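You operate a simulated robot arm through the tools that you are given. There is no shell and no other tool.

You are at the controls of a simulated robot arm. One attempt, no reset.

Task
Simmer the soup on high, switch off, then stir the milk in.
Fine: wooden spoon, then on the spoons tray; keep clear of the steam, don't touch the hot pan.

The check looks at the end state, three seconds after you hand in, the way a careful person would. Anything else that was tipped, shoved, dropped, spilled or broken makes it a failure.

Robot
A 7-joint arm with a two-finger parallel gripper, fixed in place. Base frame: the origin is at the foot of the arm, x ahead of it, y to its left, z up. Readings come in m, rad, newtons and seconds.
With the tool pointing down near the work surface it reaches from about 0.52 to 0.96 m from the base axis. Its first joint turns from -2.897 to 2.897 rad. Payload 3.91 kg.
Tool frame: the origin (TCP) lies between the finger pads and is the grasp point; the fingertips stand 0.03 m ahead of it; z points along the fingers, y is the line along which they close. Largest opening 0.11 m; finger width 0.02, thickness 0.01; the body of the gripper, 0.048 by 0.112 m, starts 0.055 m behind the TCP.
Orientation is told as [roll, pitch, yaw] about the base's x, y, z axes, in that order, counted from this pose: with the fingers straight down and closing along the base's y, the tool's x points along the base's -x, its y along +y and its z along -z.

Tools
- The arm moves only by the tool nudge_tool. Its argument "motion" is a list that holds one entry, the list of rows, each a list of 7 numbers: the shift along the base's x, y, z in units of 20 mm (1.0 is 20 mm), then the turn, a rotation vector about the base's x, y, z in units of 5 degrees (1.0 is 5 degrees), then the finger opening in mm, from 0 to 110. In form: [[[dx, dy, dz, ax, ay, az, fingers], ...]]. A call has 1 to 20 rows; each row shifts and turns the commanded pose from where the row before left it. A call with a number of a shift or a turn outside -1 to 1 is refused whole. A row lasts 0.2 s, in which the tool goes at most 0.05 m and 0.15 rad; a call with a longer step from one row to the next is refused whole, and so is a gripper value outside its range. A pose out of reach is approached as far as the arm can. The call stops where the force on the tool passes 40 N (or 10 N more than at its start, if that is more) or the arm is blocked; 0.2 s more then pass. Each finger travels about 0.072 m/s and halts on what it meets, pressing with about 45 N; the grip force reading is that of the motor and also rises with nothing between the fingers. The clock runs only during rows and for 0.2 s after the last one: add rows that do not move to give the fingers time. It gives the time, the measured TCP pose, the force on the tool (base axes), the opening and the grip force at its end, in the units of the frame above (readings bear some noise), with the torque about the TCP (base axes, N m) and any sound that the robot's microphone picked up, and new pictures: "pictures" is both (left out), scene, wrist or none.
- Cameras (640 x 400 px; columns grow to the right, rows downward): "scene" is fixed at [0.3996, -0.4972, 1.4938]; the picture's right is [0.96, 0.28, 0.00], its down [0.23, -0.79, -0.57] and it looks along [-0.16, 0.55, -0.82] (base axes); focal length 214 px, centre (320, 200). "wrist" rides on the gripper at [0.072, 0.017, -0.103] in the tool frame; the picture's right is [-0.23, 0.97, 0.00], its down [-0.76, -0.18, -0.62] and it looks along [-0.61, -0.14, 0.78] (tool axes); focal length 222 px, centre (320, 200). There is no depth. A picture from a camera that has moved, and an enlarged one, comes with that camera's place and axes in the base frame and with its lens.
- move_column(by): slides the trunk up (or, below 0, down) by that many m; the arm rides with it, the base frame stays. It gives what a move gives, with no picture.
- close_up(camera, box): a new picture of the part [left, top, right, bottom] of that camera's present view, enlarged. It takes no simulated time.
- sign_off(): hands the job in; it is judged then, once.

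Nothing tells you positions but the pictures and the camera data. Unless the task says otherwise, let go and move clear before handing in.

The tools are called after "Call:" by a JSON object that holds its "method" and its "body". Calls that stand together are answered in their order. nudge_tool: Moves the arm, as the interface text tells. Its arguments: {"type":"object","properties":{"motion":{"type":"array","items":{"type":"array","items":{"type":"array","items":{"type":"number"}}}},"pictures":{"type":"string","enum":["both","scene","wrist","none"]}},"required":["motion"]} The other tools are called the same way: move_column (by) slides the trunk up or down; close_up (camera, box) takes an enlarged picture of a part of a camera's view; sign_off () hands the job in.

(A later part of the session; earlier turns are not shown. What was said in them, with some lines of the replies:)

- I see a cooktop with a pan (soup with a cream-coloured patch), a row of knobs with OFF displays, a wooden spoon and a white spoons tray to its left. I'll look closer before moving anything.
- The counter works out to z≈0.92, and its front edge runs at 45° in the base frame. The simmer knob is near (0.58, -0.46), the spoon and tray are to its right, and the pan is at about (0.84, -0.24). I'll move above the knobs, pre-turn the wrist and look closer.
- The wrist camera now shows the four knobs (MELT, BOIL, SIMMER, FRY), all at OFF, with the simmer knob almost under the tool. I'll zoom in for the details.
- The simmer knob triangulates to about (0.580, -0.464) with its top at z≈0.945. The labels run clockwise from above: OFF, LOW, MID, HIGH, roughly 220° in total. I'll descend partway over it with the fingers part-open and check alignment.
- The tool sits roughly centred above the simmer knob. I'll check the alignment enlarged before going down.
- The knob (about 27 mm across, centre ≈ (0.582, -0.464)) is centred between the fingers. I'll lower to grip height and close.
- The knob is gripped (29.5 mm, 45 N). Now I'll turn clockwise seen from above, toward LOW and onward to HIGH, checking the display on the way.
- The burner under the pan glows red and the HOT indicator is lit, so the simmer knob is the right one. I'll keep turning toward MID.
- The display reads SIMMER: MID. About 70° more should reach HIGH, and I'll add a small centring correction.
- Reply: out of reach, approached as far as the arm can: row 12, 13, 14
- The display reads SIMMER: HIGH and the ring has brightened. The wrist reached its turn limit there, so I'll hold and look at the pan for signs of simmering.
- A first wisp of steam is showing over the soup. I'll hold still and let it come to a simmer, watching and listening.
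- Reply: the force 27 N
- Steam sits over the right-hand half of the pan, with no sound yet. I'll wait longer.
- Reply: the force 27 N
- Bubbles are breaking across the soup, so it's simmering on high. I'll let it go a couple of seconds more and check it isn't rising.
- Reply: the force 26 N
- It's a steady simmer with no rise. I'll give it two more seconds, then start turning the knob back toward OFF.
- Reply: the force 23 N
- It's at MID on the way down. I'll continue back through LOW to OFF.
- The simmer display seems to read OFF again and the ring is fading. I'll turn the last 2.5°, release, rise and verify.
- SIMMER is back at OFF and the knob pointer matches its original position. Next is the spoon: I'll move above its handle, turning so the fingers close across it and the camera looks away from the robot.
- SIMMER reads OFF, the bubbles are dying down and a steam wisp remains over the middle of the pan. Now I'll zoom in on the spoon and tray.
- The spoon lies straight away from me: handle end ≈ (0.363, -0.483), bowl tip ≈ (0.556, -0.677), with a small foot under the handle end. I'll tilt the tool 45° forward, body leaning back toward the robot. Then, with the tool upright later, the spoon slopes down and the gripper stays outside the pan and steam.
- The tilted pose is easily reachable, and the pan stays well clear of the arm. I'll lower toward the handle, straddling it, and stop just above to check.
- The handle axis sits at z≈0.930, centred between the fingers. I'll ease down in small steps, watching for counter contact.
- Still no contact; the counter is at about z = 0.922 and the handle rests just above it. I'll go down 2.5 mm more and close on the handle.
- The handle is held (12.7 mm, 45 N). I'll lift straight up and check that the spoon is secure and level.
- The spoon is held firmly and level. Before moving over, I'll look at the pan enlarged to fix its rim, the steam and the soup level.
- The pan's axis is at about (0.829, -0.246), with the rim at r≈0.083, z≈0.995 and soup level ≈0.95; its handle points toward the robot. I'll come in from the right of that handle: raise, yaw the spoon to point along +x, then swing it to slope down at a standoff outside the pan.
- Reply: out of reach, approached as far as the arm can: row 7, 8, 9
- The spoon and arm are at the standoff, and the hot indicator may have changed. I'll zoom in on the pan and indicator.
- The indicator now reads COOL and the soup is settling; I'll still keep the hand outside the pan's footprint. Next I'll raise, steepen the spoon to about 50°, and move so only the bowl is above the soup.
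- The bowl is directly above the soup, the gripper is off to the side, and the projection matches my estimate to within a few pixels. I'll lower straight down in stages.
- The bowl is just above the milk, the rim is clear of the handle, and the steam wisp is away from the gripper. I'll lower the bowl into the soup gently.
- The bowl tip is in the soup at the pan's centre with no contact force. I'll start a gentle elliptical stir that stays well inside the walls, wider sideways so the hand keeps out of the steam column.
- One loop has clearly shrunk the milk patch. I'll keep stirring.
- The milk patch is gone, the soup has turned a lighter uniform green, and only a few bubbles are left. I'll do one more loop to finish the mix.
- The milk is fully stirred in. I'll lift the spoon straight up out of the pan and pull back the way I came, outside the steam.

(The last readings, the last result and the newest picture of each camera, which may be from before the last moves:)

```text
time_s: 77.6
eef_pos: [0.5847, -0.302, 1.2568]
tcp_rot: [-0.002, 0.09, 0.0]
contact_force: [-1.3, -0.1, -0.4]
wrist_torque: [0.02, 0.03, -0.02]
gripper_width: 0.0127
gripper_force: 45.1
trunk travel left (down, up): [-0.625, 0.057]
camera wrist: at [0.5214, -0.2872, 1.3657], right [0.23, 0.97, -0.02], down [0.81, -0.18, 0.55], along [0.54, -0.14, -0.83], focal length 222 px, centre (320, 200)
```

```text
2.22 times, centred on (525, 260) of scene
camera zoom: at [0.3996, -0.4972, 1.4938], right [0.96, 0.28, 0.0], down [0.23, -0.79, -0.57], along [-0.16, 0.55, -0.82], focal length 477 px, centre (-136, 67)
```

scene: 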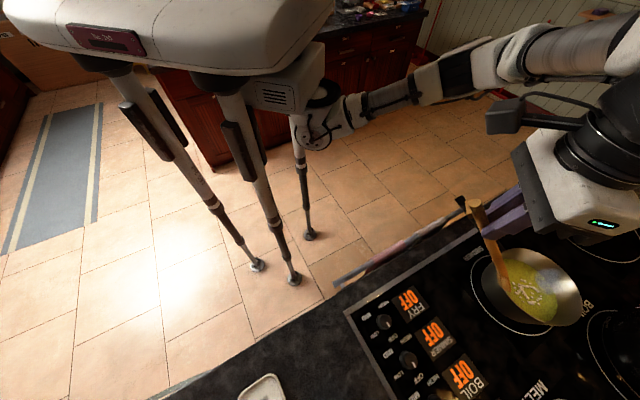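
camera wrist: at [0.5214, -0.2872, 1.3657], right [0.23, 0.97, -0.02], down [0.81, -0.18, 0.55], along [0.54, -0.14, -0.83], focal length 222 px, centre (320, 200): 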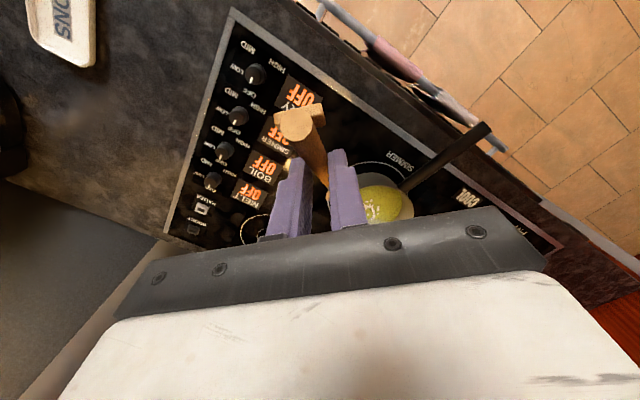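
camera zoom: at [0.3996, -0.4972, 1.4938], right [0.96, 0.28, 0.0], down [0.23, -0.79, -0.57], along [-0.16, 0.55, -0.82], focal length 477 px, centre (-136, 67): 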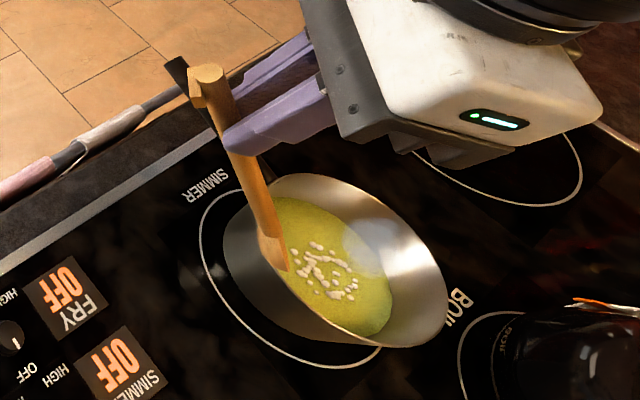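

The soup is uniform and the pan is undisturbed. I'll carry the spoon back toward the tray, first yawing to the tray's long axis.

Call:
{"method": "nudge_tool", "body": {"motion": [[[-0.5, -0.6, 0, 0, 0, -0.9, 5], [-0.5, -0.6, 0, 0, 0, -0.9, 5], [-0.5, -0.6, 0, 0, 0, -0.9, 5], [-0.5, -0.6, 0, 0, 0, -0.9, 5], [-0.5, -0.6, 0, 0, 0, -0.9, 5], [-0.5, -0.6, -0.2, 0, 0, -0.9, 5], [-0.5, -0.6, -0.2, 0, 0, -0.9, 5], [-0.5, -0.6, -0.2, 0, 0, -0.9, 5], [-0.5, -0.6, -0.2, 0, 0, -0.9, 5], [-0.5, -0.6, -0.2, 0, 0, -0.9, 5]]], "pictures": "none"}}

Call:
{"method": "nudge_tool", "body": {"motion": [[[-0.9, -0.4, -0.6, -0.566, -0.566, 0, 5], [-0.9, -0.4, -0.6, -0.566, -0.566, 0, 5], [-0.9, -0.4, -0.6, -0.566, -0.566, 0, 5], [-0.9, -0.4, -0.6, -0.566, -0.566, 0, 5], [-0.9, -0.4, -0.6, -0.566, -0.566, 0, 5], [-0.9, -0.4, -0.6, -0.566, -0.566, 0, 5], [-0.9, -0.4, -0.6, -0.566, -0.566, 0, 5], [-0.9, -0.4, -0.6, -0.566, -0.566, 0, 5], [-0.9, -0.4, -0.6, -0.566, -0.566, 0, 5], [-0.9, -0.4, -0.6, -0.566, -0.566, 0, 5], [0, 0, 0, 0, 0, 0, 5]]], "pictures": "both"}}

```text
time_s: 79.8
eef_pos: [0.4844, -0.4219, 1.2331]
tcp_rot: [0.0, 0.089, -0.786]
contact_force: [0.9, 0.3, -1.1]
wrist_torque: [0.02, 0.0, -0.01]
gripper_width: 0.0129
gripper_force: 44.7
trunk travel left (down, up): [-0.625, 0.057]
```

```text
time_s: 82.2
eef_pos: [0.3051, -0.505, 1.1165]
tcp_rot: [0.001, -0.612, -0.786]
contact_force: [0.9, -0.4, 0.0]
wrist_torque: [-0.02, 0.02, -0.01]
gripper_width: 0.0129
gripper_force: 45.2
trunk travel left (down, up): [-0.625, 0.057]
camera wrist: at [0.2338, -0.4105, 1.1592], right [0.82, 0.56, 0.13], down [0.06, -0.31, 0.95], along [0.57, -0.77, -0.29], focal length 222 px, centre (320, 200)
```

scene: 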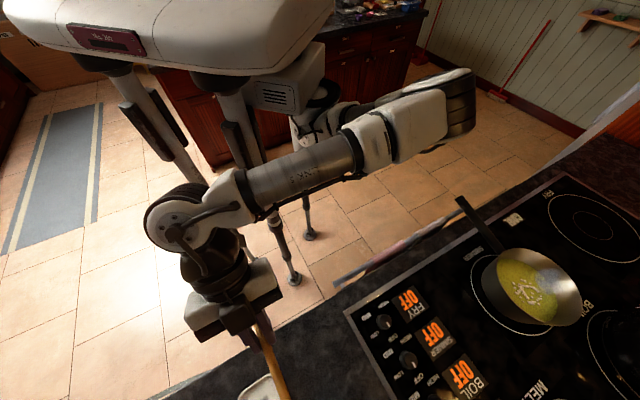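
wrist: 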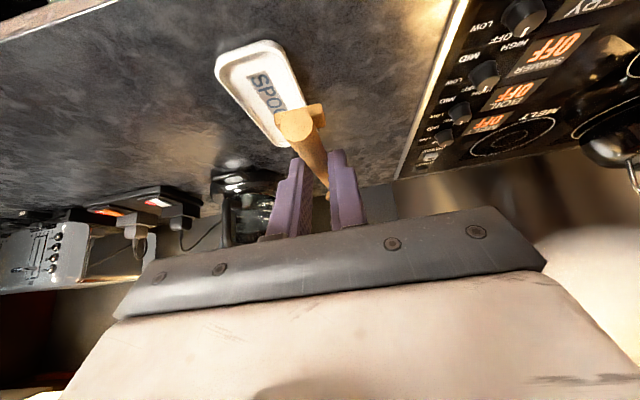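

I'm near the tray with the spoon about level. I'll zoom in to refine the tray's position.

Call:
{"method": "close_up", "body": {"camera": "wrist", "box": [190, 20, 390, 160]}}

Call:
{"method": "close_up", "body": {"camera": "scene", "box": [170, 270, 350, 400]}}

```text
2.86 times, centred on (290, 90) of wrist
camera zoom: at [0.2338, -0.4105, 1.1592], right [0.82, 0.56, 0.13], down [0.06, -0.31, 0.95], along [0.57, -0.77, -0.29], focal length 635 px, centre (406, 514)
```

zoom: 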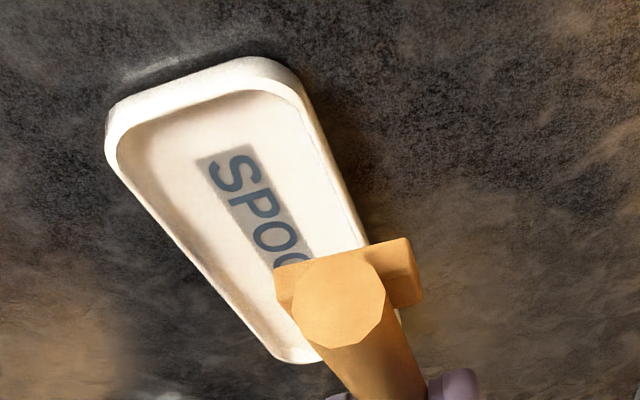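

```text
3.08 times, centred on (260, 335) of scene
camera zoom: at [0.3996, -0.4972, 1.4938], right [0.96, 0.28, 0.0], down [0.23, -0.79, -0.57], along [-0.16, 0.55, -0.82], focal length 660 px, centre (505, -215)
```

zoom: 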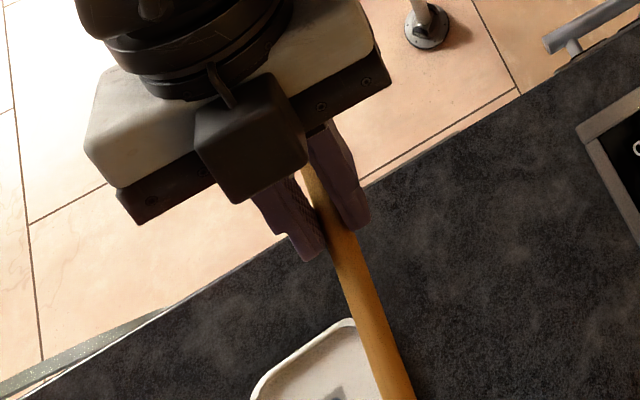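

The tray spans about u −0.244…−0.165 and v 0.622…0.808 along its long axis. I'll align the spoon over its centreline and lower partway.

Call:
{"method": "nudge_tool", "body": {"motion": [[[-0.74, -0.38, 0, -0.35, -0.35, 0, 5], [-0.74, -0.38, 0, -0.35, -0.35, 0, 5], [-0.74, -0.38, -0.5, 0, 0, 0, 5], [-0.74, -0.38, -0.5, 0, 0, 0, 5], [0, 0, -1, 0, 0, 0, 5], [0, 0, -1, 0, 0, 0, 5], [0, 0, -0.8, 0, 0, 0, 5], [0, 0, 0, 0, 0, 0, 5]]], "pictures": "both"}}

Call:
{"method": "close_up", "body": {"camera": "wrist", "box": [190, 50, 440, 220]}}

Call:
{"method": "close_up", "body": {"camera": "scene", "box": [170, 270, 350, 400]}}

```text
time_s: 84.0
eef_pos: [0.2455, -0.5357, 1.0381]
tcp_rot: [0.0, -0.697, -0.784]
contact_force: [-0.1, 0.4, -0.5]
wrist_torque: [0.04, -0.01, 0.0]
gripper_width: 0.0126
gripper_force: 45.0
trunk travel left (down, up): [-0.625, 0.057]
camera wrist: at [0.1717, -0.4378, 1.0701], right [0.81, 0.57, 0.15], down [0.0, -0.26, 0.97], along [0.58, -0.78, -0.21], focal length 222 px, centre (320, 200)
```

scene: 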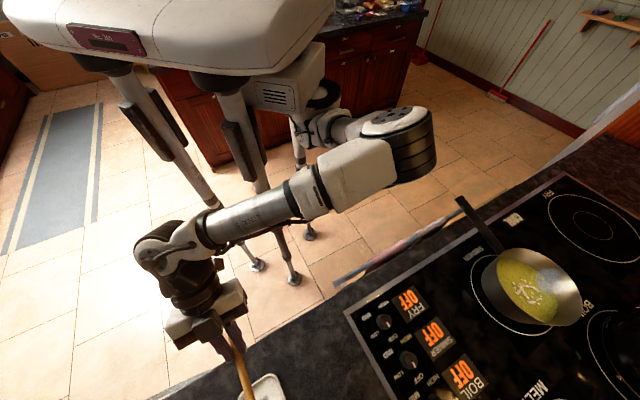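
wrist: 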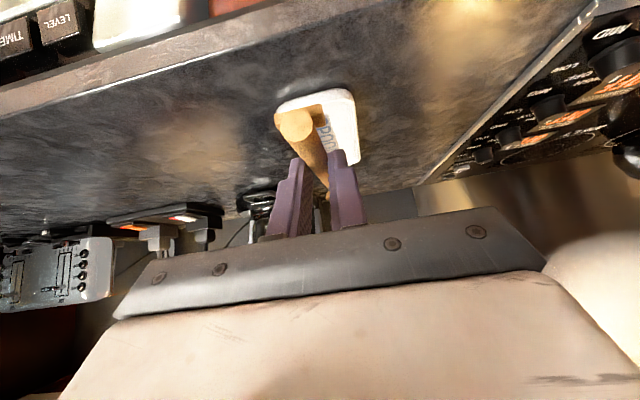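

```text
2.35 times, centred on (315, 135) of wrist
camera zoom: at [0.1717, -0.4378, 1.0701], right [0.81, 0.57, 0.15], down [0.0, -0.26, 0.97], along [0.58, -0.78, -0.21], focal length 523 px, centre (332, 353)
```

zoom: 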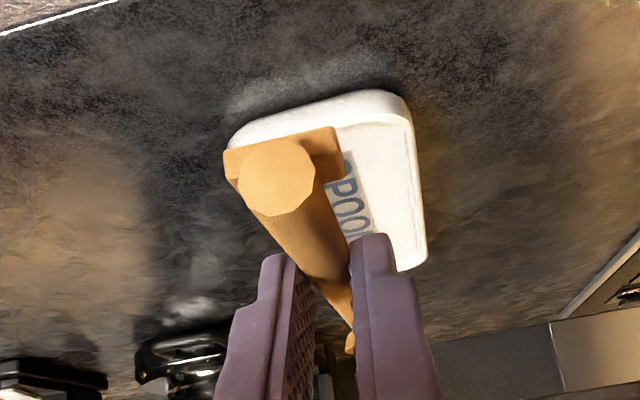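

```text
3.08 times, centred on (260, 335) of scene
camera zoom: at [0.3996, -0.4972, 1.4938], right [0.96, 0.28, 0.0], down [0.23, -0.79, -0.57], along [-0.16, 0.55, -0.82], focal length 660 px, centre (505, -215)
```

zoom: 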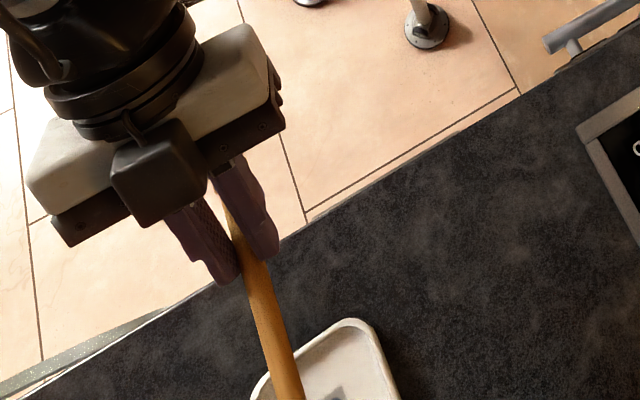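

The spoon is centred over the tray's long axis (both at u≈-0.205). I'll lower to just above the tray.

Call:
{"method": "nudge_tool", "body": {"motion": [[[0, 0, -0.7, 0, 0, 0, 5], [0, 0, -0.7, 0, 0, 0, 5], [0, 0, -0.6, 0, 0, 0, 5], [0, 0, -0.4, 0, 0, 0, 5], [0, 0, 0, 0, 0, 0, 5]]], "pictures": "both"}}

Call:
{"method": "close_up", "body": {"camera": "wrist", "box": [190, 50, 440, 220]}}

Call:
{"method": "close_up", "body": {"camera": "scene", "box": [170, 270, 350, 400]}}

```text
time_s: 85.2
eef_pos: [0.2474, -0.5345, 0.9895]
tcp_rot: [0.001, -0.697, -0.785]
contact_force: [-0.7, 0.5, -0.2]
wrist_torque: [0.05, 0.05, -0.03]
gripper_width: 0.0127
gripper_force: 45.3
trunk travel left (down, up): [-0.625, 0.057]
camera wrist: at [0.1723, -0.4373, 1.0231], right [0.81, 0.57, 0.15], down [0.01, -0.26, 0.97], along [0.58, -0.78, -0.21], focal length 222 px, centre (320, 200)
```

scene: 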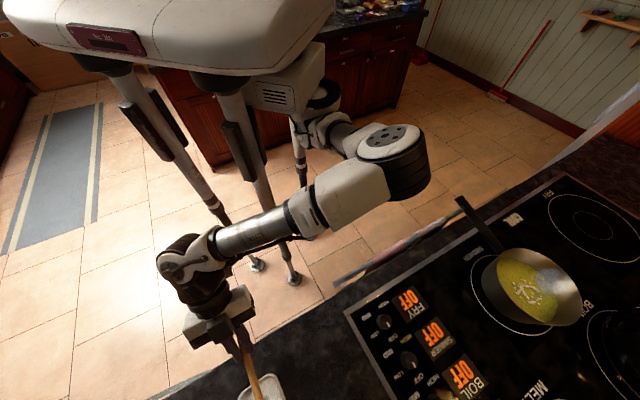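
wrist: 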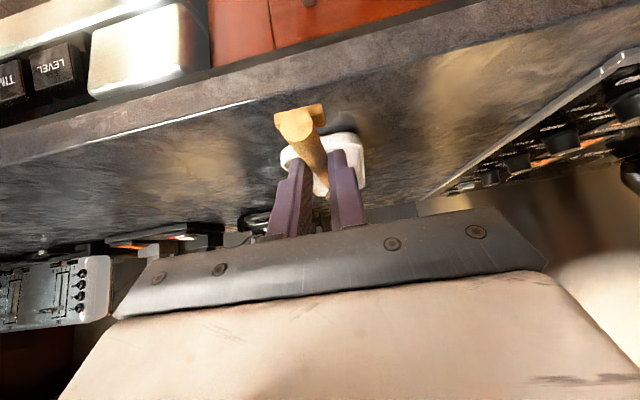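

```text
2.35 times, centred on (315, 135) of wrist
camera zoom: at [0.1723, -0.4373, 1.0231], right [0.81, 0.57, 0.15], down [0.01, -0.26, 0.97], along [0.58, -0.78, -0.21], focal length 523 px, centre (332, 353)
```

zoom: 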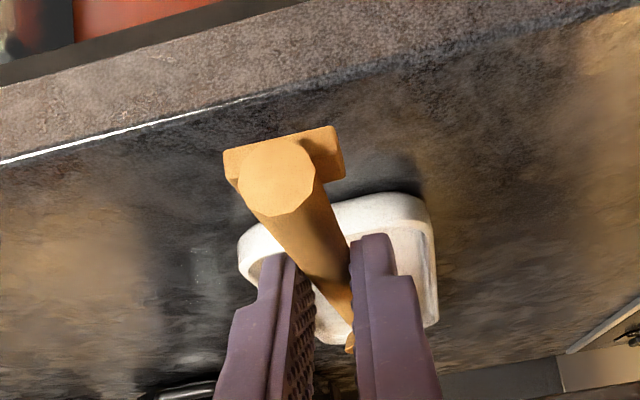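

```text
3.08 times, centred on (260, 335) of scene
camera zoom: at [0.3996, -0.4972, 1.4938], right [0.96, 0.28, 0.0], down [0.23, -0.79, -0.57], along [-0.16, 0.55, -0.82], focal length 660 px, centre (505, -215)
```

zoom: 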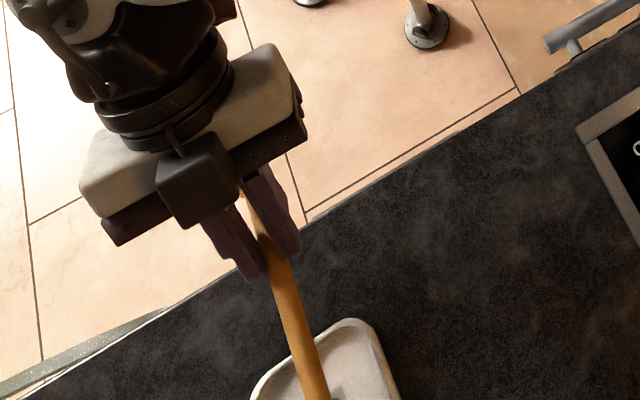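

The tray rim is at z≈0.938 and the bowl is inside its outline. I'll ease down in millimetre steps until the spoon just touches.

Call:
{"method": "nudge_tool", "body": {"motion": [[[0, 0, -0.15, 0, 0, 0, 5], [0, 0, -0.15, 0, 0, 0, 5], [0, 0, -0.15, 0, 0, 0, 5], [0, 0, -0.1, 0, 0, 0, 5], [0, 0, 0, 0, 0, 0, 5]]], "pictures": "none"}}

Call:
{"method": "nudge_tool", "body": {"motion": [[[0, 0, -0.05, 0, 0, 0, 5], [0, 0, -0.05, 0, 0, 0, 5], [0, 0, 0, 0, 0, 0, 5]]], "pictures": "both"}}

Call:
{"method": "close_up", "body": {"camera": "wrist", "box": [190, 50, 440, 220]}}

Call:
{"method": "close_up", "body": {"camera": "scene", "box": [170, 270, 350, 400]}}

```text
time_s: 86.4
eef_pos: [0.2455, -0.5355, 0.9801]
tcp_rot: [0.0, -0.696, -0.784]
contact_force: [-0.1, -0.2, 0.7]
wrist_torque: [-0.14, -0.12, -0.07]
gripper_width: 0.0126
gripper_force: 45.6
trunk travel left (down, up): [-0.625, 0.057]
```

```text
time_s: 87.2
eef_pos: [0.2455, -0.5338, 0.9794]
tcp_rot: [-0.001, -0.698, -0.787]
contact_force: [1.3, -1.1, 3.6]
wrist_torque: [-0.58, -0.63, -0.03]
gripper_width: 0.0125
gripper_force: 44.7
trunk travel left (down, up): [-0.625, 0.057]
camera wrist: at [0.1712, -0.4373, 1.012], right [0.81, 0.57, 0.15], down [0.0, -0.26, 0.97], along [0.58, -0.78, -0.21], focal length 222 px, centre (320, 200)
```

scene: 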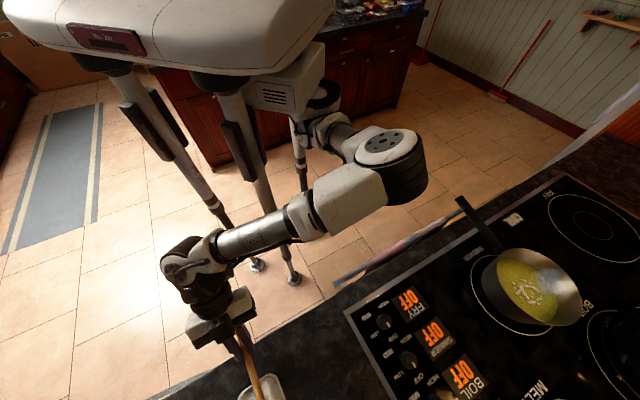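
wrist: 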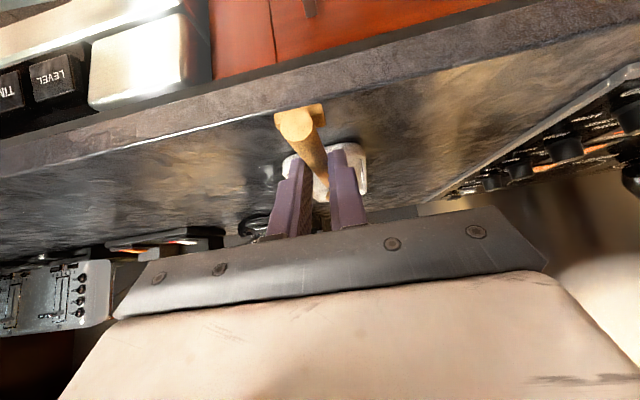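

```text
2.35 times, centred on (315, 135) of wrist
camera zoom: at [0.1712, -0.4373, 1.012], right [0.81, 0.57, 0.15], down [0.0, -0.26, 0.97], along [0.58, -0.78, -0.21], focal length 523 px, centre (332, 353)
```

zoom: 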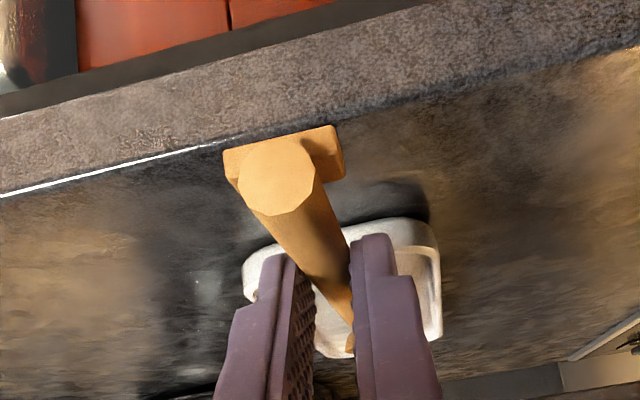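

```text
3.08 times, centred on (260, 335) of scene
camera zoom: at [0.3996, -0.4972, 1.4938], right [0.96, 0.28, 0.0], down [0.23, -0.79, -0.57], along [-0.16, 0.55, -0.82], focal length 660 px, centre (505, -215)
```

zoom: 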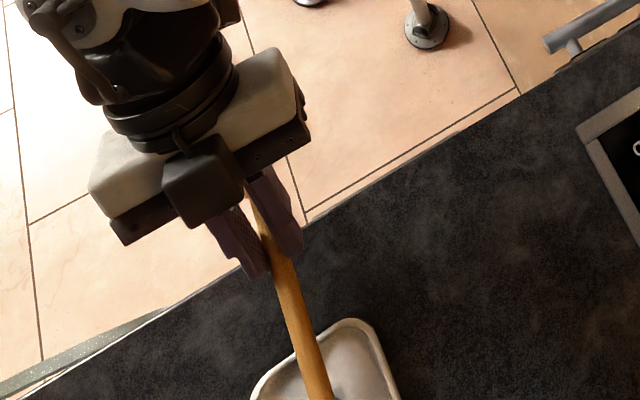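

The bowl has touched the tray floor near the far end (light upward force, lever about 0.22 m). I'll now level the spoon about that contact so the handle comes down onto the near rim without a drop.

Call:
{"method": "nudge_tool", "body": {"motion": [[[0, 0, -0.08, -0.0707, -0.0707, 0, 5], [0, 0, -0.08, -0.0707, -0.0707, 0, 5], [0, 0, -0.09, -0.0707, -0.0707, 0, 5], [0, 0, -0.09, -0.0707, -0.0707, 0, 5], [0, 0, 0, 0, 0, 0, 5]]], "pictures": "both"}}

Call:
{"method": "close_up", "body": {"camera": "wrist", "box": [190, 50, 440, 220]}}

Call:
{"method": "close_up", "body": {"camera": "scene", "box": [170, 270, 350, 400]}}

```text
time_s: 88.4
eef_pos: [0.2462, -0.5329, 0.9712]
tcp_rot: [0.0, -0.731, -0.786]
contact_force: [-1.2, -0.5, 3.2]
wrist_torque: [-0.64, -0.6, -0.19]
gripper_width: 0.0126
gripper_force: 45.1
trunk travel left (down, up): [-0.625, 0.057]
camera wrist: at [0.1712, -0.4352, 0.9998], right [0.81, 0.57, 0.15], down [-0.02, -0.23, 0.97], along [0.59, -0.79, -0.18], focal length 222 px, centre (320, 200)
```

scene: 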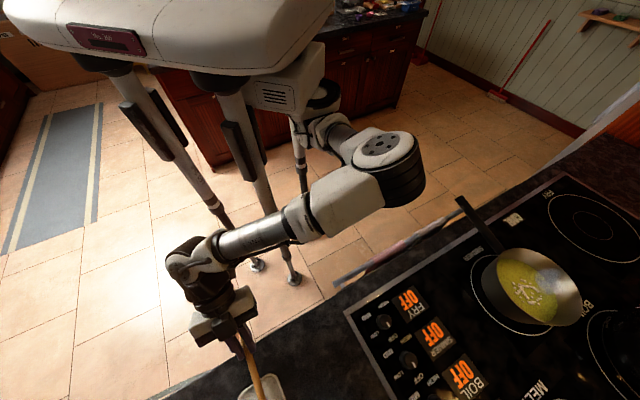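
wrist: 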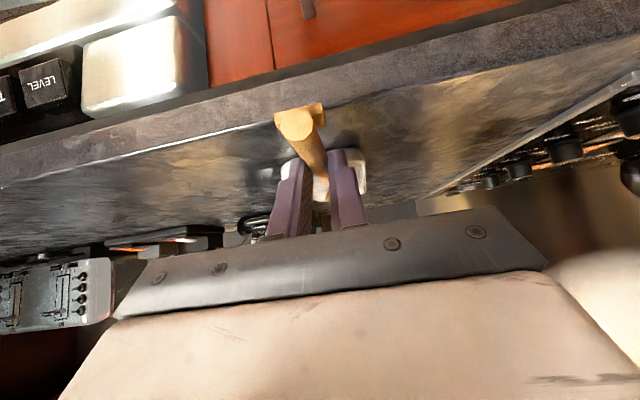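

```text
2.35 times, centred on (315, 135) of wrist
camera zoom: at [0.1712, -0.4352, 0.9998], right [0.81, 0.57, 0.15], down [-0.02, -0.23, 0.97], along [0.59, -0.79, -0.18], focal length 523 px, centre (332, 353)
```

zoom: 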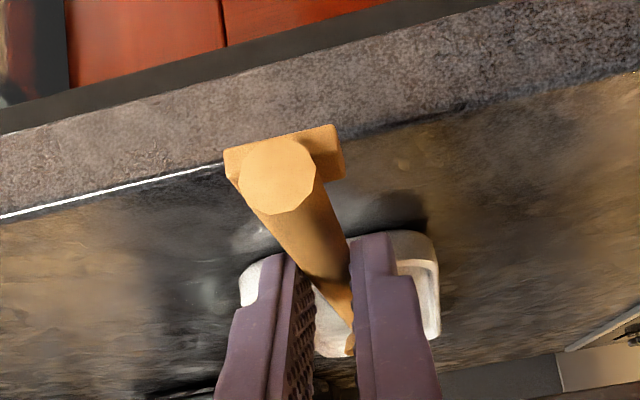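

```text
3.08 times, centred on (260, 335) of scene
camera zoom: at [0.3996, -0.4972, 1.4938], right [0.96, 0.28, 0.0], down [0.23, -0.79, -0.57], along [-0.16, 0.55, -0.82], focal length 660 px, centre (505, -215)
```

zoom: 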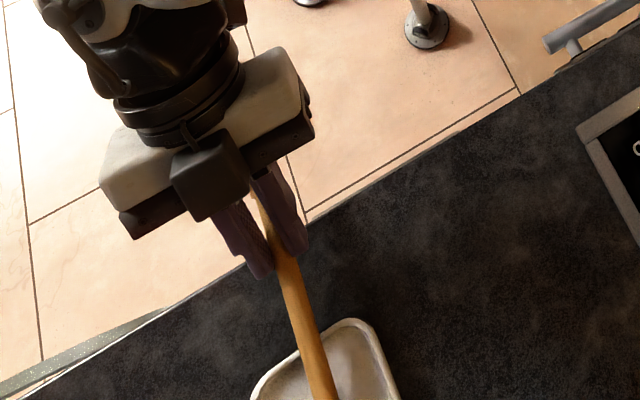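

The contact lever suggests the bowl tip may be on the far rim rather than the floor. I'll zoom in on the bowl.

Call:
{"method": "close_up", "body": {"camera": "wrist", "box": [280, 140, 380, 220]}}

Call:
{"method": "close_up", "body": {"camera": "scene", "box": [220, 350, 310, 400]}}

```text
5.00 times, centred on (330, 180) of wrist
camera zoom: at [0.1712, -0.4352, 0.9998], right [0.81, 0.57, 0.15], down [-0.02, -0.23, 0.97], along [0.59, -0.79, -0.18], focal length 1111 px, centre (270, 300)
```

zoom: 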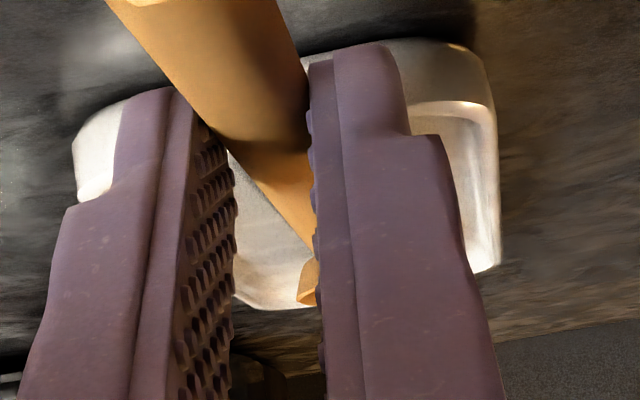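

```text
7.11 times, centred on (265, 375) of scene
camera zoom: at [0.3996, -0.4972, 1.4938], right [0.96, 0.28, 0.0], down [0.23, -0.79, -0.57], along [-0.16, 0.55, -0.82], focal length 1525 px, centre (711, -1044)
```

zoom: 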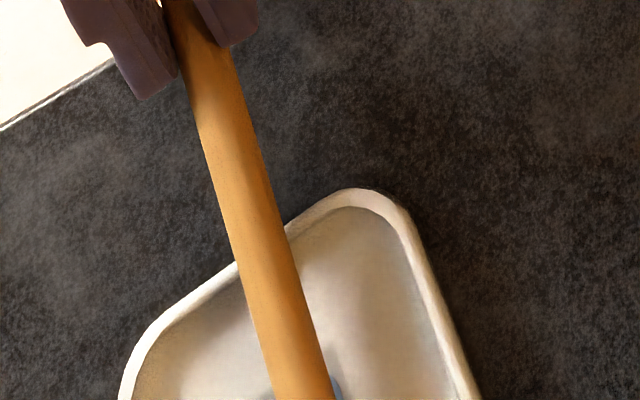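

The tip is likely against the far rim, and with so much handle hanging off the near side I'd rather have the spoon better centred. I'll lift slightly, shift it 22 mm further on, level it, and lower again.

Call:
{"method": "nudge_tool", "body": {"motion": [[[0, 0, 0.3, 0, 0, 0, 5], [0, 0, 0.3, 0, 0, 0, 5], [0.26, -0.26, 0, -0.177, -0.177, 0, 5], [0.26, -0.26, 0, -0.177, -0.177, 0, 5], [0.26, -0.26, 0, 0, 0, 0, 5], [0, 0, -0.2, 0, 0, 0, 5], [0, 0, -0.2, 0, 0, 0, 5], [0, 0, 0, 0, 0, 0, 5]]], "pictures": "none"}}

Call:
{"method": "nudge_tool", "body": {"motion": [[[0, 0, -0.1, 0, 0, 0, 5], [0, 0, -0.05, 0, 0, 0, 5], [0, 0, 0, 0, 0, 0, 5]]], "pictures": "both"}}

Call:
{"method": "close_up", "body": {"camera": "wrist", "box": [260, 120, 400, 220]}}

Call:
{"method": "close_up", "body": {"camera": "scene", "box": [170, 290, 330, 400]}}

```text
time_s: 90.2
eef_pos: [0.2619, -0.55, 0.9744]
tcp_rot: [0.0, -0.775, -0.786]
contact_force: [0.0, 0.1, 0.0]
wrist_torque: [0.03, 0.08, 0.01]
gripper_width: 0.0129
gripper_force: 45.2
trunk travel left (down, up): [-0.625, 0.057]
```

```text
time_s: 91.0
eef_pos: [0.2613, -0.5499, 0.9719]
tcp_rot: [0.0, -0.775, -0.785]
contact_force: [1.2, -0.2, -1.5]
wrist_torque: [0.02, 0.03, -0.02]
gripper_width: 0.0125
gripper_force: 44.8
trunk travel left (down, up): [-0.625, 0.057]
camera wrist: at [0.186, -0.4515, 0.9957], right [0.8, 0.57, 0.16], down [-0.05, -0.2, 0.98], along [0.59, -0.79, -0.13], focal length 222 px, centre (320, 200)
```

scene: 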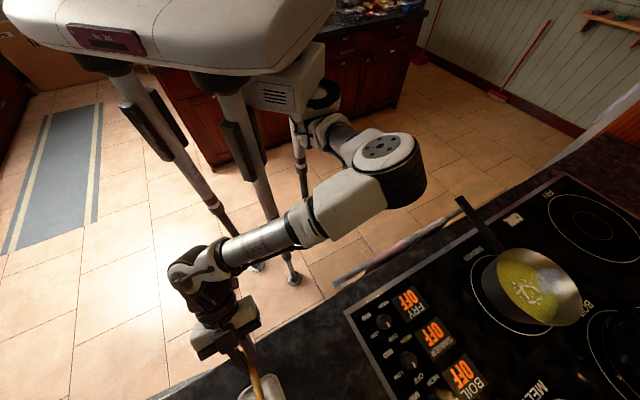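
wrist: 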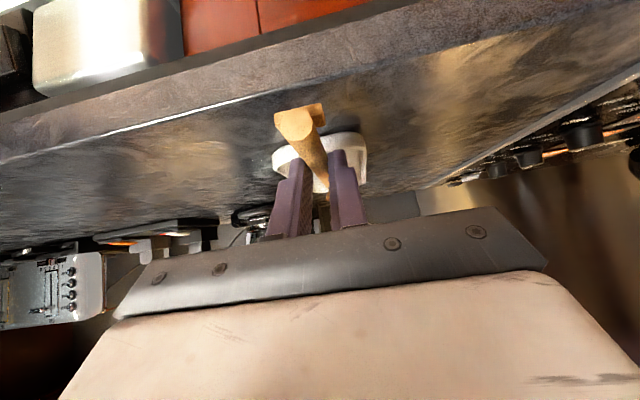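

```text
4.00 times, centred on (330, 170) of wrist
camera zoom: at [0.186, -0.4515, 0.9957], right [0.8, 0.57, 0.16], down [-0.05, -0.2, 0.98], along [0.59, -0.79, -0.13], focal length 888 px, centre (280, 320)
```

zoom: 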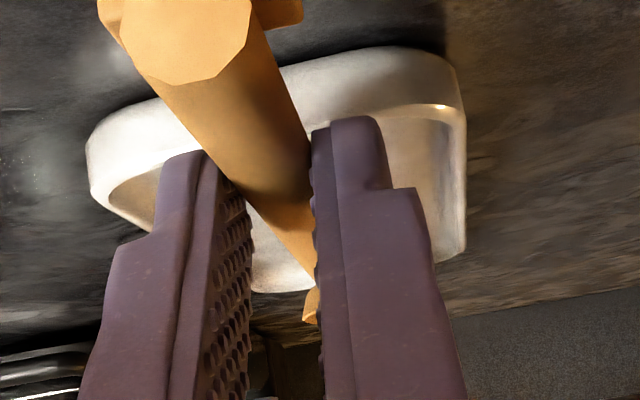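

```text
3.64 times, centred on (250, 345) of scene
camera zoom: at [0.3996, -0.4972, 1.4938], right [0.96, 0.28, 0.0], down [0.23, -0.79, -0.57], along [-0.16, 0.55, -0.82], focal length 780 px, centre (574, -327)
```

zoom: 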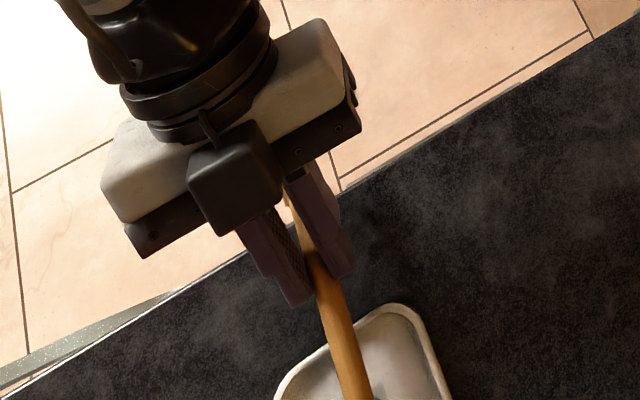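

There's no contact yet and the bowl is just above the far rim. I'll continue down in small steps.

Call:
{"method": "nudge_tool", "body": {"motion": [[[0, 0, -0.05, 0, 0, 0, 5], [0, 0, -0.05, 0, 0, 0, 5], [0, 0, -0.05, 0, 0, 0, 5], [0, 0, 0, 0, 0, 0, 5]]], "pictures": "none"}}

Call:
{"method": "nudge_tool", "body": {"motion": [[[0, 0, -0.05, 0, 0, 0, 5], [0, 0, -0.05, 0, 0, 0, 5], [0, 0, 0, 0, 0, 0, 5]]], "pictures": "both"}}

Call:
{"method": "close_up", "body": {"camera": "wrist", "box": [260, 120, 400, 220]}}

```text
time_s: 92.0
eef_pos: [0.2608, -0.549, 0.9697]
tcp_rot: [0.0, -0.775, -0.785]
contact_force: [-1.0, -0.6, 0.2]
wrist_torque: [0.01, -0.01, -0.01]
gripper_width: 0.0126
gripper_force: 44.5
trunk travel left (down, up): [-0.625, 0.057]
```

```text
time_s: 92.8
eef_pos: [0.2609, -0.5498, 0.9682]
tcp_rot: [0.0, -0.773, -0.785]
contact_force: [0.5, -0.1, 0.0]
wrist_torque: [0.04, 0.02, 0.02]
gripper_width: 0.0124
gripper_force: 45.4
trunk travel left (down, up): [-0.625, 0.057]
camera wrist: at [0.1859, -0.4519, 0.991], right [0.8, 0.57, 0.16], down [-0.05, -0.2, 0.98], along [0.59, -0.79, -0.13], focal length 222 px, centre (320, 200)
```

scene: 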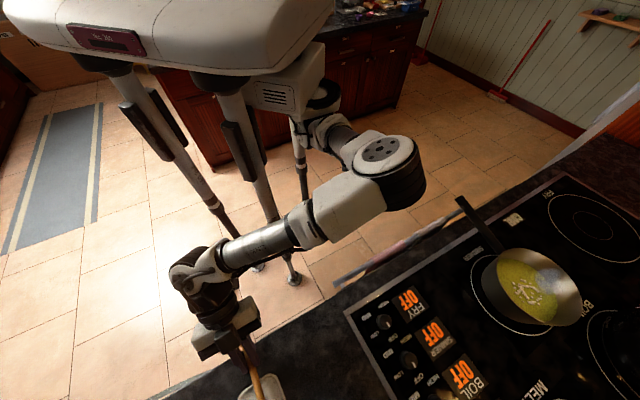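
wrist: 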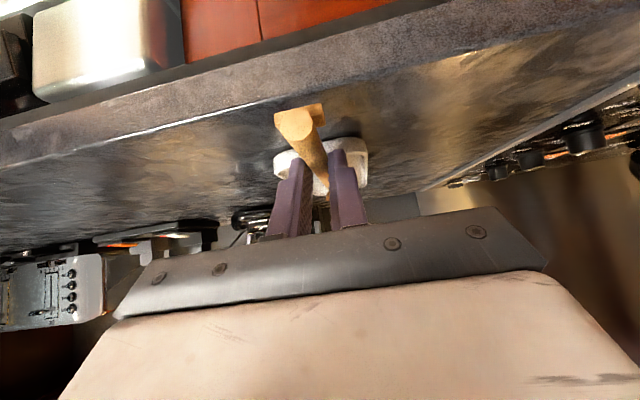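

```text
4.00 times, centred on (330, 170) of wrist
camera zoom: at [0.1859, -0.4519, 0.991], right [0.8, 0.57, 0.16], down [-0.05, -0.2, 0.98], along [0.59, -0.79, -0.13], focal length 888 px, centre (280, 320)
```

zoom: 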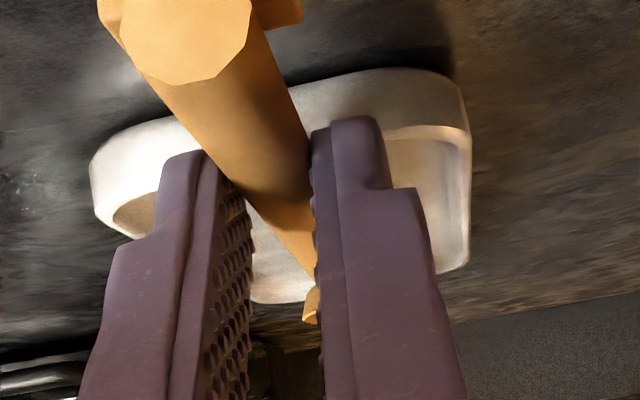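

Still free, so I'll go a few more millimetres.

Call:
{"method": "nudge_tool", "body": {"motion": [[[0, 0, -0.05, 0, 0, 0, 5], [0, 0, -0.05, 0, 0, 0, 5], [0, 0, 0, 0, 0, 0, 5]]], "pictures": "none"}}

Call:
{"method": "nudge_tool", "body": {"motion": [[[0, 0, -0.05, 0, 0, 0, 5], [0, 0, -0.05, 0, 0, 0, 5], [0, 0, 0, 0, 0, 0, 5]]], "pictures": "wrist"}}

```text
time_s: 93.6
eef_pos: [0.2623, -0.5502, 0.9657]
tcp_rot: [0.0, -0.774, -0.786]
contact_force: [0.3, -0.4, -0.5]
wrist_torque: [0.05, 0.02, -0.01]
gripper_width: 0.0128
gripper_force: 45.0
trunk travel left (down, up): [-0.625, 0.057]
```

```text
time_s: 94.4
eef_pos: [0.2612, -0.5496, 0.9635]
tcp_rot: [0.0, -0.776, -0.785]
contact_force: [0.4, 0.0, 4.7]
wrist_torque: [-0.13, -0.18, 0.02]
gripper_width: 0.0127
gripper_force: 45.3
trunk travel left (down, up): [-0.625, 0.057]
camera wrist: at [0.1859, -0.451, 0.9868], right [0.8, 0.57, 0.16], down [-0.05, -0.2, 0.98], along [0.59, -0.79, -0.13], focal length 222 px, centre (320, 200)
```

wrist: 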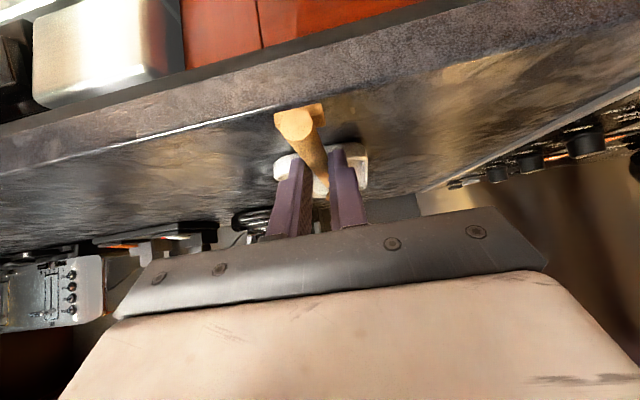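

The handle now rests on the near rim (upward force 4.7 N, lever about 0.06 m) with the bowl over the far end. I'll open the fingers gently and see how it settles.

Call:
{"method": "nudge_tool", "body": {"motion": [[[0, 0, 0.03, 0, 0, 0, 12], [0, 0, 0, 0, 0, 0, 14], [0, 0, 0, 0, 0, 0, 16], [0, 0, 0, 0, 0, 0, 20], [0, 0, 0, 0, 0, 0, 28], [0, 0, 0, 0, 0, 0, 40], [0, 0, 0, 0, 0, 0, 50], [0, 0, 0, 0, 0, 0, 50]]], "pictures": "both"}}

Call:
{"method": "close_up", "body": {"camera": "wrist", "box": [240, 90, 420, 220]}}

Call:
{"method": "close_up", "body": {"camera": "scene", "box": [170, 290, 330, 400]}}

```text
time_s: 96.2
eef_pos: [0.2618, -0.5488, 0.9637]
tcp_rot: [0.0, -0.775, -0.785]
contact_force: [0.9, 0.0, 0.3]
wrist_torque: [-0.03, 0.01, -0.01]
gripper_width: 0.0501
gripper_force: 0.1
trunk travel left (down, up): [-0.625, 0.057]
camera wrist: at [0.1856, -0.4508, 0.9869], right [0.8, 0.57, 0.16], down [-0.05, -0.2, 0.98], along [0.59, -0.79, -0.13], focal length 222 px, centre (320, 200)
```

scene: 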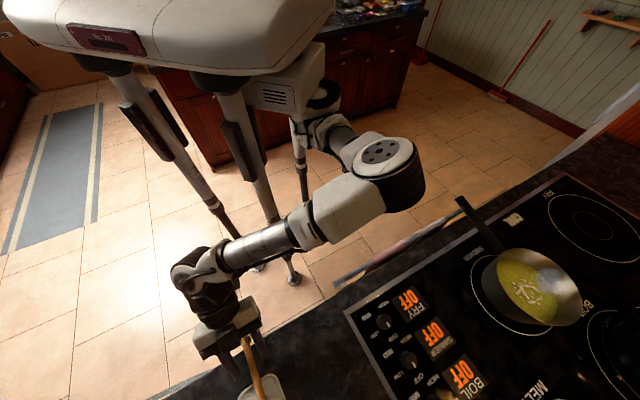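
wrist: 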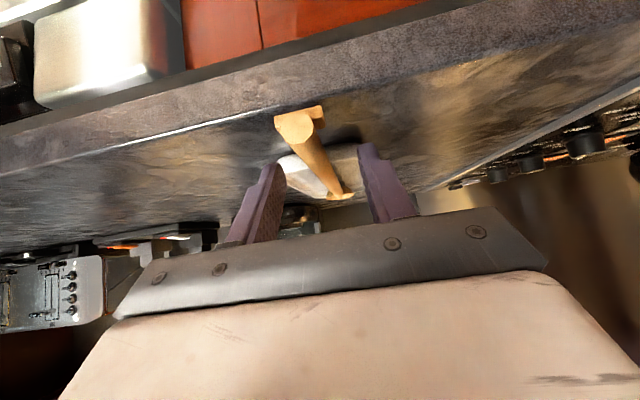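

```text
3.08 times, centred on (330, 155) of wrist
camera zoom: at [0.1856, -0.4508, 0.9869], right [0.8, 0.57, 0.16], down [-0.05, -0.2, 0.98], along [0.59, -0.79, -0.13], focal length 684 px, centre (289, 338)
```

zoom: 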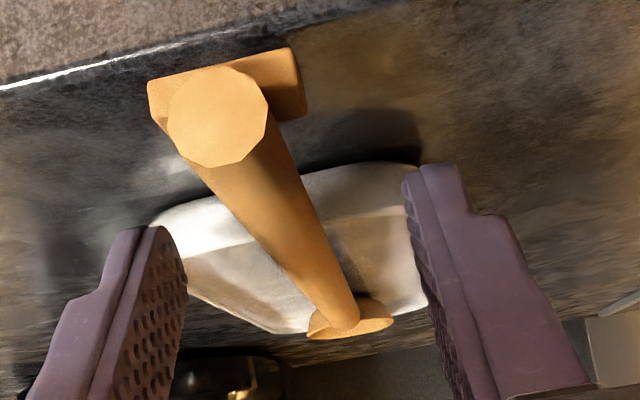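

```text
3.64 times, centred on (250, 345) of scene
camera zoom: at [0.3996, -0.4972, 1.4938], right [0.96, 0.28, 0.0], down [0.23, -0.79, -0.57], along [-0.16, 0.55, -0.82], focal length 780 px, centre (574, -327)
```

zoom: 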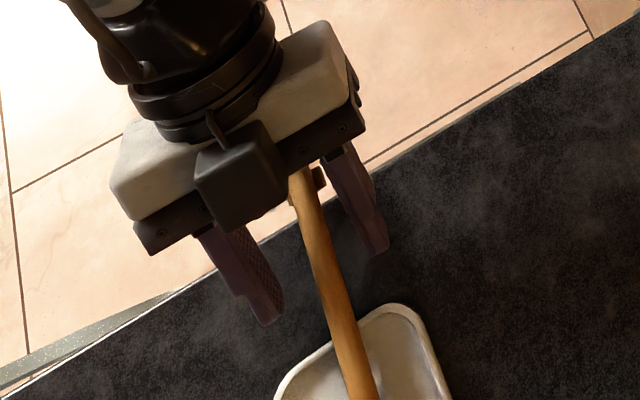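

The spoon is released and lying across the tray. I'll withdraw straight up with the fingers open, then look at the result.

Call:
{"method": "nudge_tool", "body": {"motion": [[[-0.05, 0.05, 0.2, 0, 0, 0, 60], [-0.1, 0.1, 0.4, 0, 0, 0, 60], [-0.1, 0.1, 0.6, 0, 0, 0, 60], [0, 0, 0.8, 0, 0, 0, 60], [0, 0, 1, 0, 0, 0, 60], [0, 0, 1, 0, 0, 0, 60], [0, 0, 1, 0.354, 0.354, 0, 60], [0, 0, 1, 0.707, 0.707, 0, 60], [0, 0, 0.5, 0.707, 0.707, 0, 60], [0, 0, 0, 0.707, 0.707, 0, 60], [0, 0, 0, 0.707, 0.707, 0, 60], [0, 0, 0, 0.707, 0.707, 0, 60]]], "pictures": "both"}}

Call:
{"method": "close_up", "body": {"camera": "wrist", "box": [200, 20, 440, 200]}}

Call:
{"method": "close_up", "body": {"camera": "scene", "box": [170, 290, 330, 400]}}

```text
time_s: 98.8
eef_pos: [0.2565, -0.5449, 1.0928]
tcp_rot: [-0.002, -0.293, -0.784]
contact_force: [0.3, 0.2, 0.7]
wrist_torque: [0.0, -0.02, -0.03]
gripper_width: 0.0602
gripper_force: 0.1
trunk travel left (down, up): [-0.625, 0.057]
camera wrist: at [0.1989, -0.4646, 1.1713], right [0.84, 0.54, 0.07], down [0.26, -0.51, 0.82], along [0.47, -0.67, -0.57], focal length 222 px, centre (320, 200)
```

scene: 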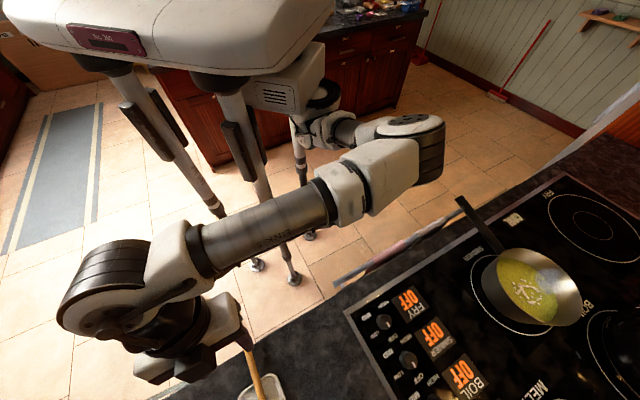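
wrist: 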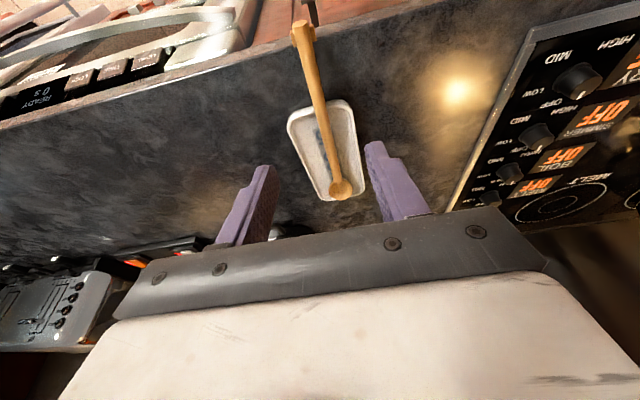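

```text
2.22 times, centred on (320, 110) of wrist
camera zoom: at [0.1989, -0.4646, 1.1713], right [0.84, 0.54, 0.07], down [0.26, -0.51, 0.82], along [0.47, -0.67, -0.57], focal length 494 px, centre (320, 400)
```

zoom: 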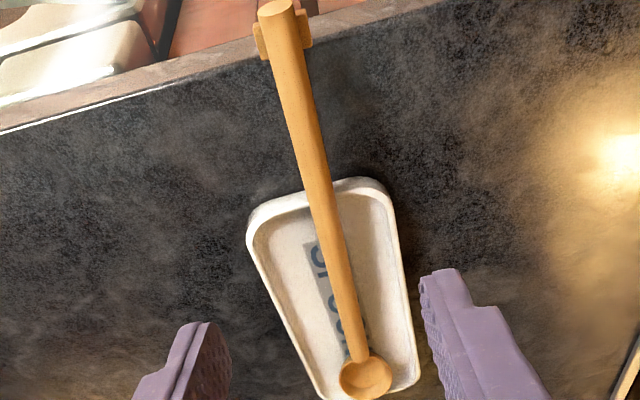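

```text
3.64 times, centred on (250, 345) of scene
camera zoom: at [0.3996, -0.4972, 1.4938], right [0.96, 0.28, 0.0], down [0.23, -0.79, -0.57], along [-0.16, 0.55, -0.82], focal length 780 px, centre (574, -327)
```

zoom: 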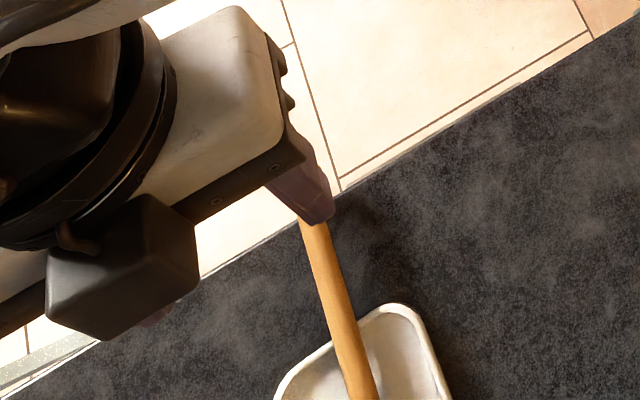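

The spoon lies along the tray with its bowl at the far end and handle on the near rim, well balanced. I'll raise the arm clear and check the whole scene.

Call:
{"method": "nudge_tool", "body": {"motion": [[[0, 0, 1, 0.6, 0.6, 0, 60], [0, 0, 1, 0.6, 0.6, 0, 60], [0, 0, 1, 0.6, 0.6, 0, 60], [0, 0, 1, 0.6, 0.6, 0, 60], [0, 0.5, 1, 0, 0, 0, 60], [0, 1, 0.5, 0, 0, 0, 60], [0, 1, 0.5, 0, 0, 0, 60], [0, 1, 0, 0, 0, 0, 60], [0, 1, 0, 0, 0, 0, 60], [0, 1, 0, 0, 0, 0, 60], [0, 0.5, 0, 0, 0, 0, 60], [0, 0, 0, 0, 0, 0, 60]]], "pictures": "both"}}

Call:
{"method": "close_up", "body": {"camera": "scene", "box": [340, 170, 640, 400]}}

Call:
{"method": "close_up", "body": {"camera": "wrist", "box": [160, 20, 440, 220]}}

Call:
{"method": "close_up", "body": {"camera": "scene", "box": [500, 240, 590, 330]}}

```text
time_s: 101.4
eef_pos: [0.2536, -0.4255, 1.2144]
tcp_rot: [0.002, 0.003, -0.786]
contact_force: [0.3, 0.3, 0.6]
wrist_torque: [0.02, 0.02, 0.03]
gripper_width: 0.06
gripper_force: 0.0
trunk travel left (down, up): [-0.625, 0.057]
camera wrist: at [0.2152, -0.3631, 1.3175], right [0.85, 0.53, 0.0], down [0.41, -0.66, 0.62], along [0.33, -0.53, -0.78], focal length 222 px, centre (320, 200)
```

scene: 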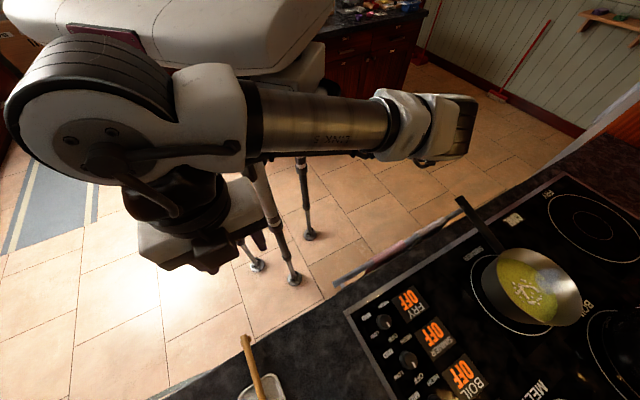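
wrist: 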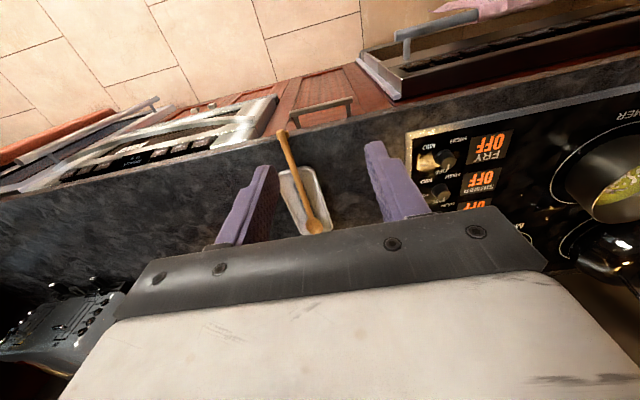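

```text
1.74 times, centred on (490, 285) of scene
camera zoom: at [0.3996, -0.4972, 1.4938], right [0.96, 0.28, 0.0], down [0.23, -0.79, -0.57], along [-0.16, 0.55, -0.82], focal length 373 px, centre (24, 52)
```

zoom: 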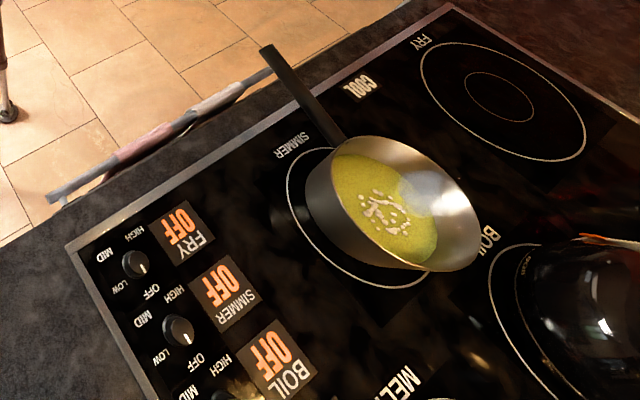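

```text
2.00 times, centred on (300, 120) of wrist
camera zoom: at [0.2152, -0.3631, 1.3175], right [0.85, 0.53, 0.0], down [0.41, -0.66, 0.62], along [0.33, -0.53, -0.78], focal length 444 px, centre (360, 360)
```

zoom: 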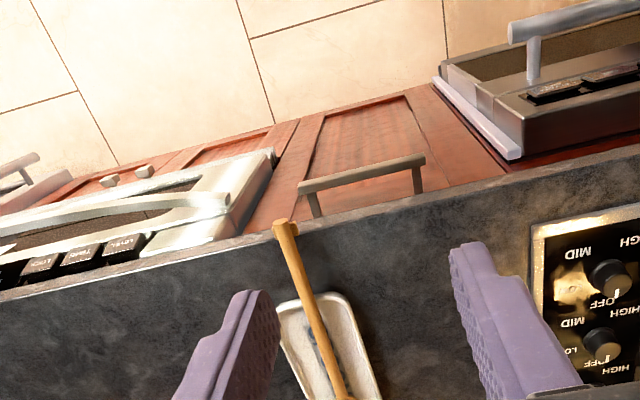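

```text
4.44 times, centred on (545, 285) of scene
camera zoom: at [0.3996, -0.4972, 1.4938], right [0.96, 0.28, 0.0], down [0.23, -0.79, -0.57], along [-0.16, 0.55, -0.82], focal length 953 px, centre (-680, -178)
```

zoom: 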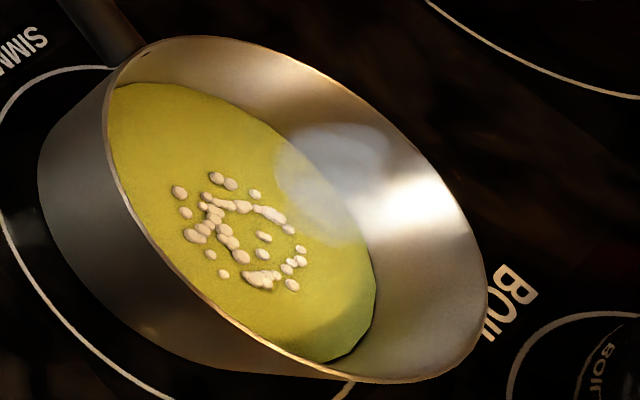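

The simmer burner is OFF and the indicator reads COOL. The milk is fully mixed in, the pan is where it started, and the spoon rests steadily on the SPOONS tray. The arm is clear with nothing disturbed, so I'm handing in.

Call:
{"method": "sign_off", "body": {}}

```text
The job is handed in.
```

The soup was simmered on high, switched off, and the milk stirred in with the wooden spoon. The spoon is now on the spoons tray, and the job is handed in; I haven't seen the check's verdict.

- **Simmer:** I turned the SIMMER knob to HIGH and waited until bubbles broke across the soup. It simmered for at least four seconds before I turned the knob back to OFF. The display reads OFF and the indicator beside the burner had changed to COOL before I stirred.
- **Stir:** I made three loops with the spoon. The milk patch disappeared and the soup turned an even light green. A few small bubbles and a wisp of steam were still showing at the end.
- **Steam and pan:** I held the spoon at a slope from beside the pan, keeping the gripper clear of the visible steam. I felt no contact with the pan, and it looks unmoved.
- **Spoon on tray:** It lies along the tray with the bowl at the far end and the handle on the near rim. The handle end sticks out about 2 cm past the counter edge, but the spoon was balanced and stayed still after I let go.

In the last pictures the FRY and BOIL displays read OFF and nothing looked tipped, moved or spilled. MELT read OFF when last in view.
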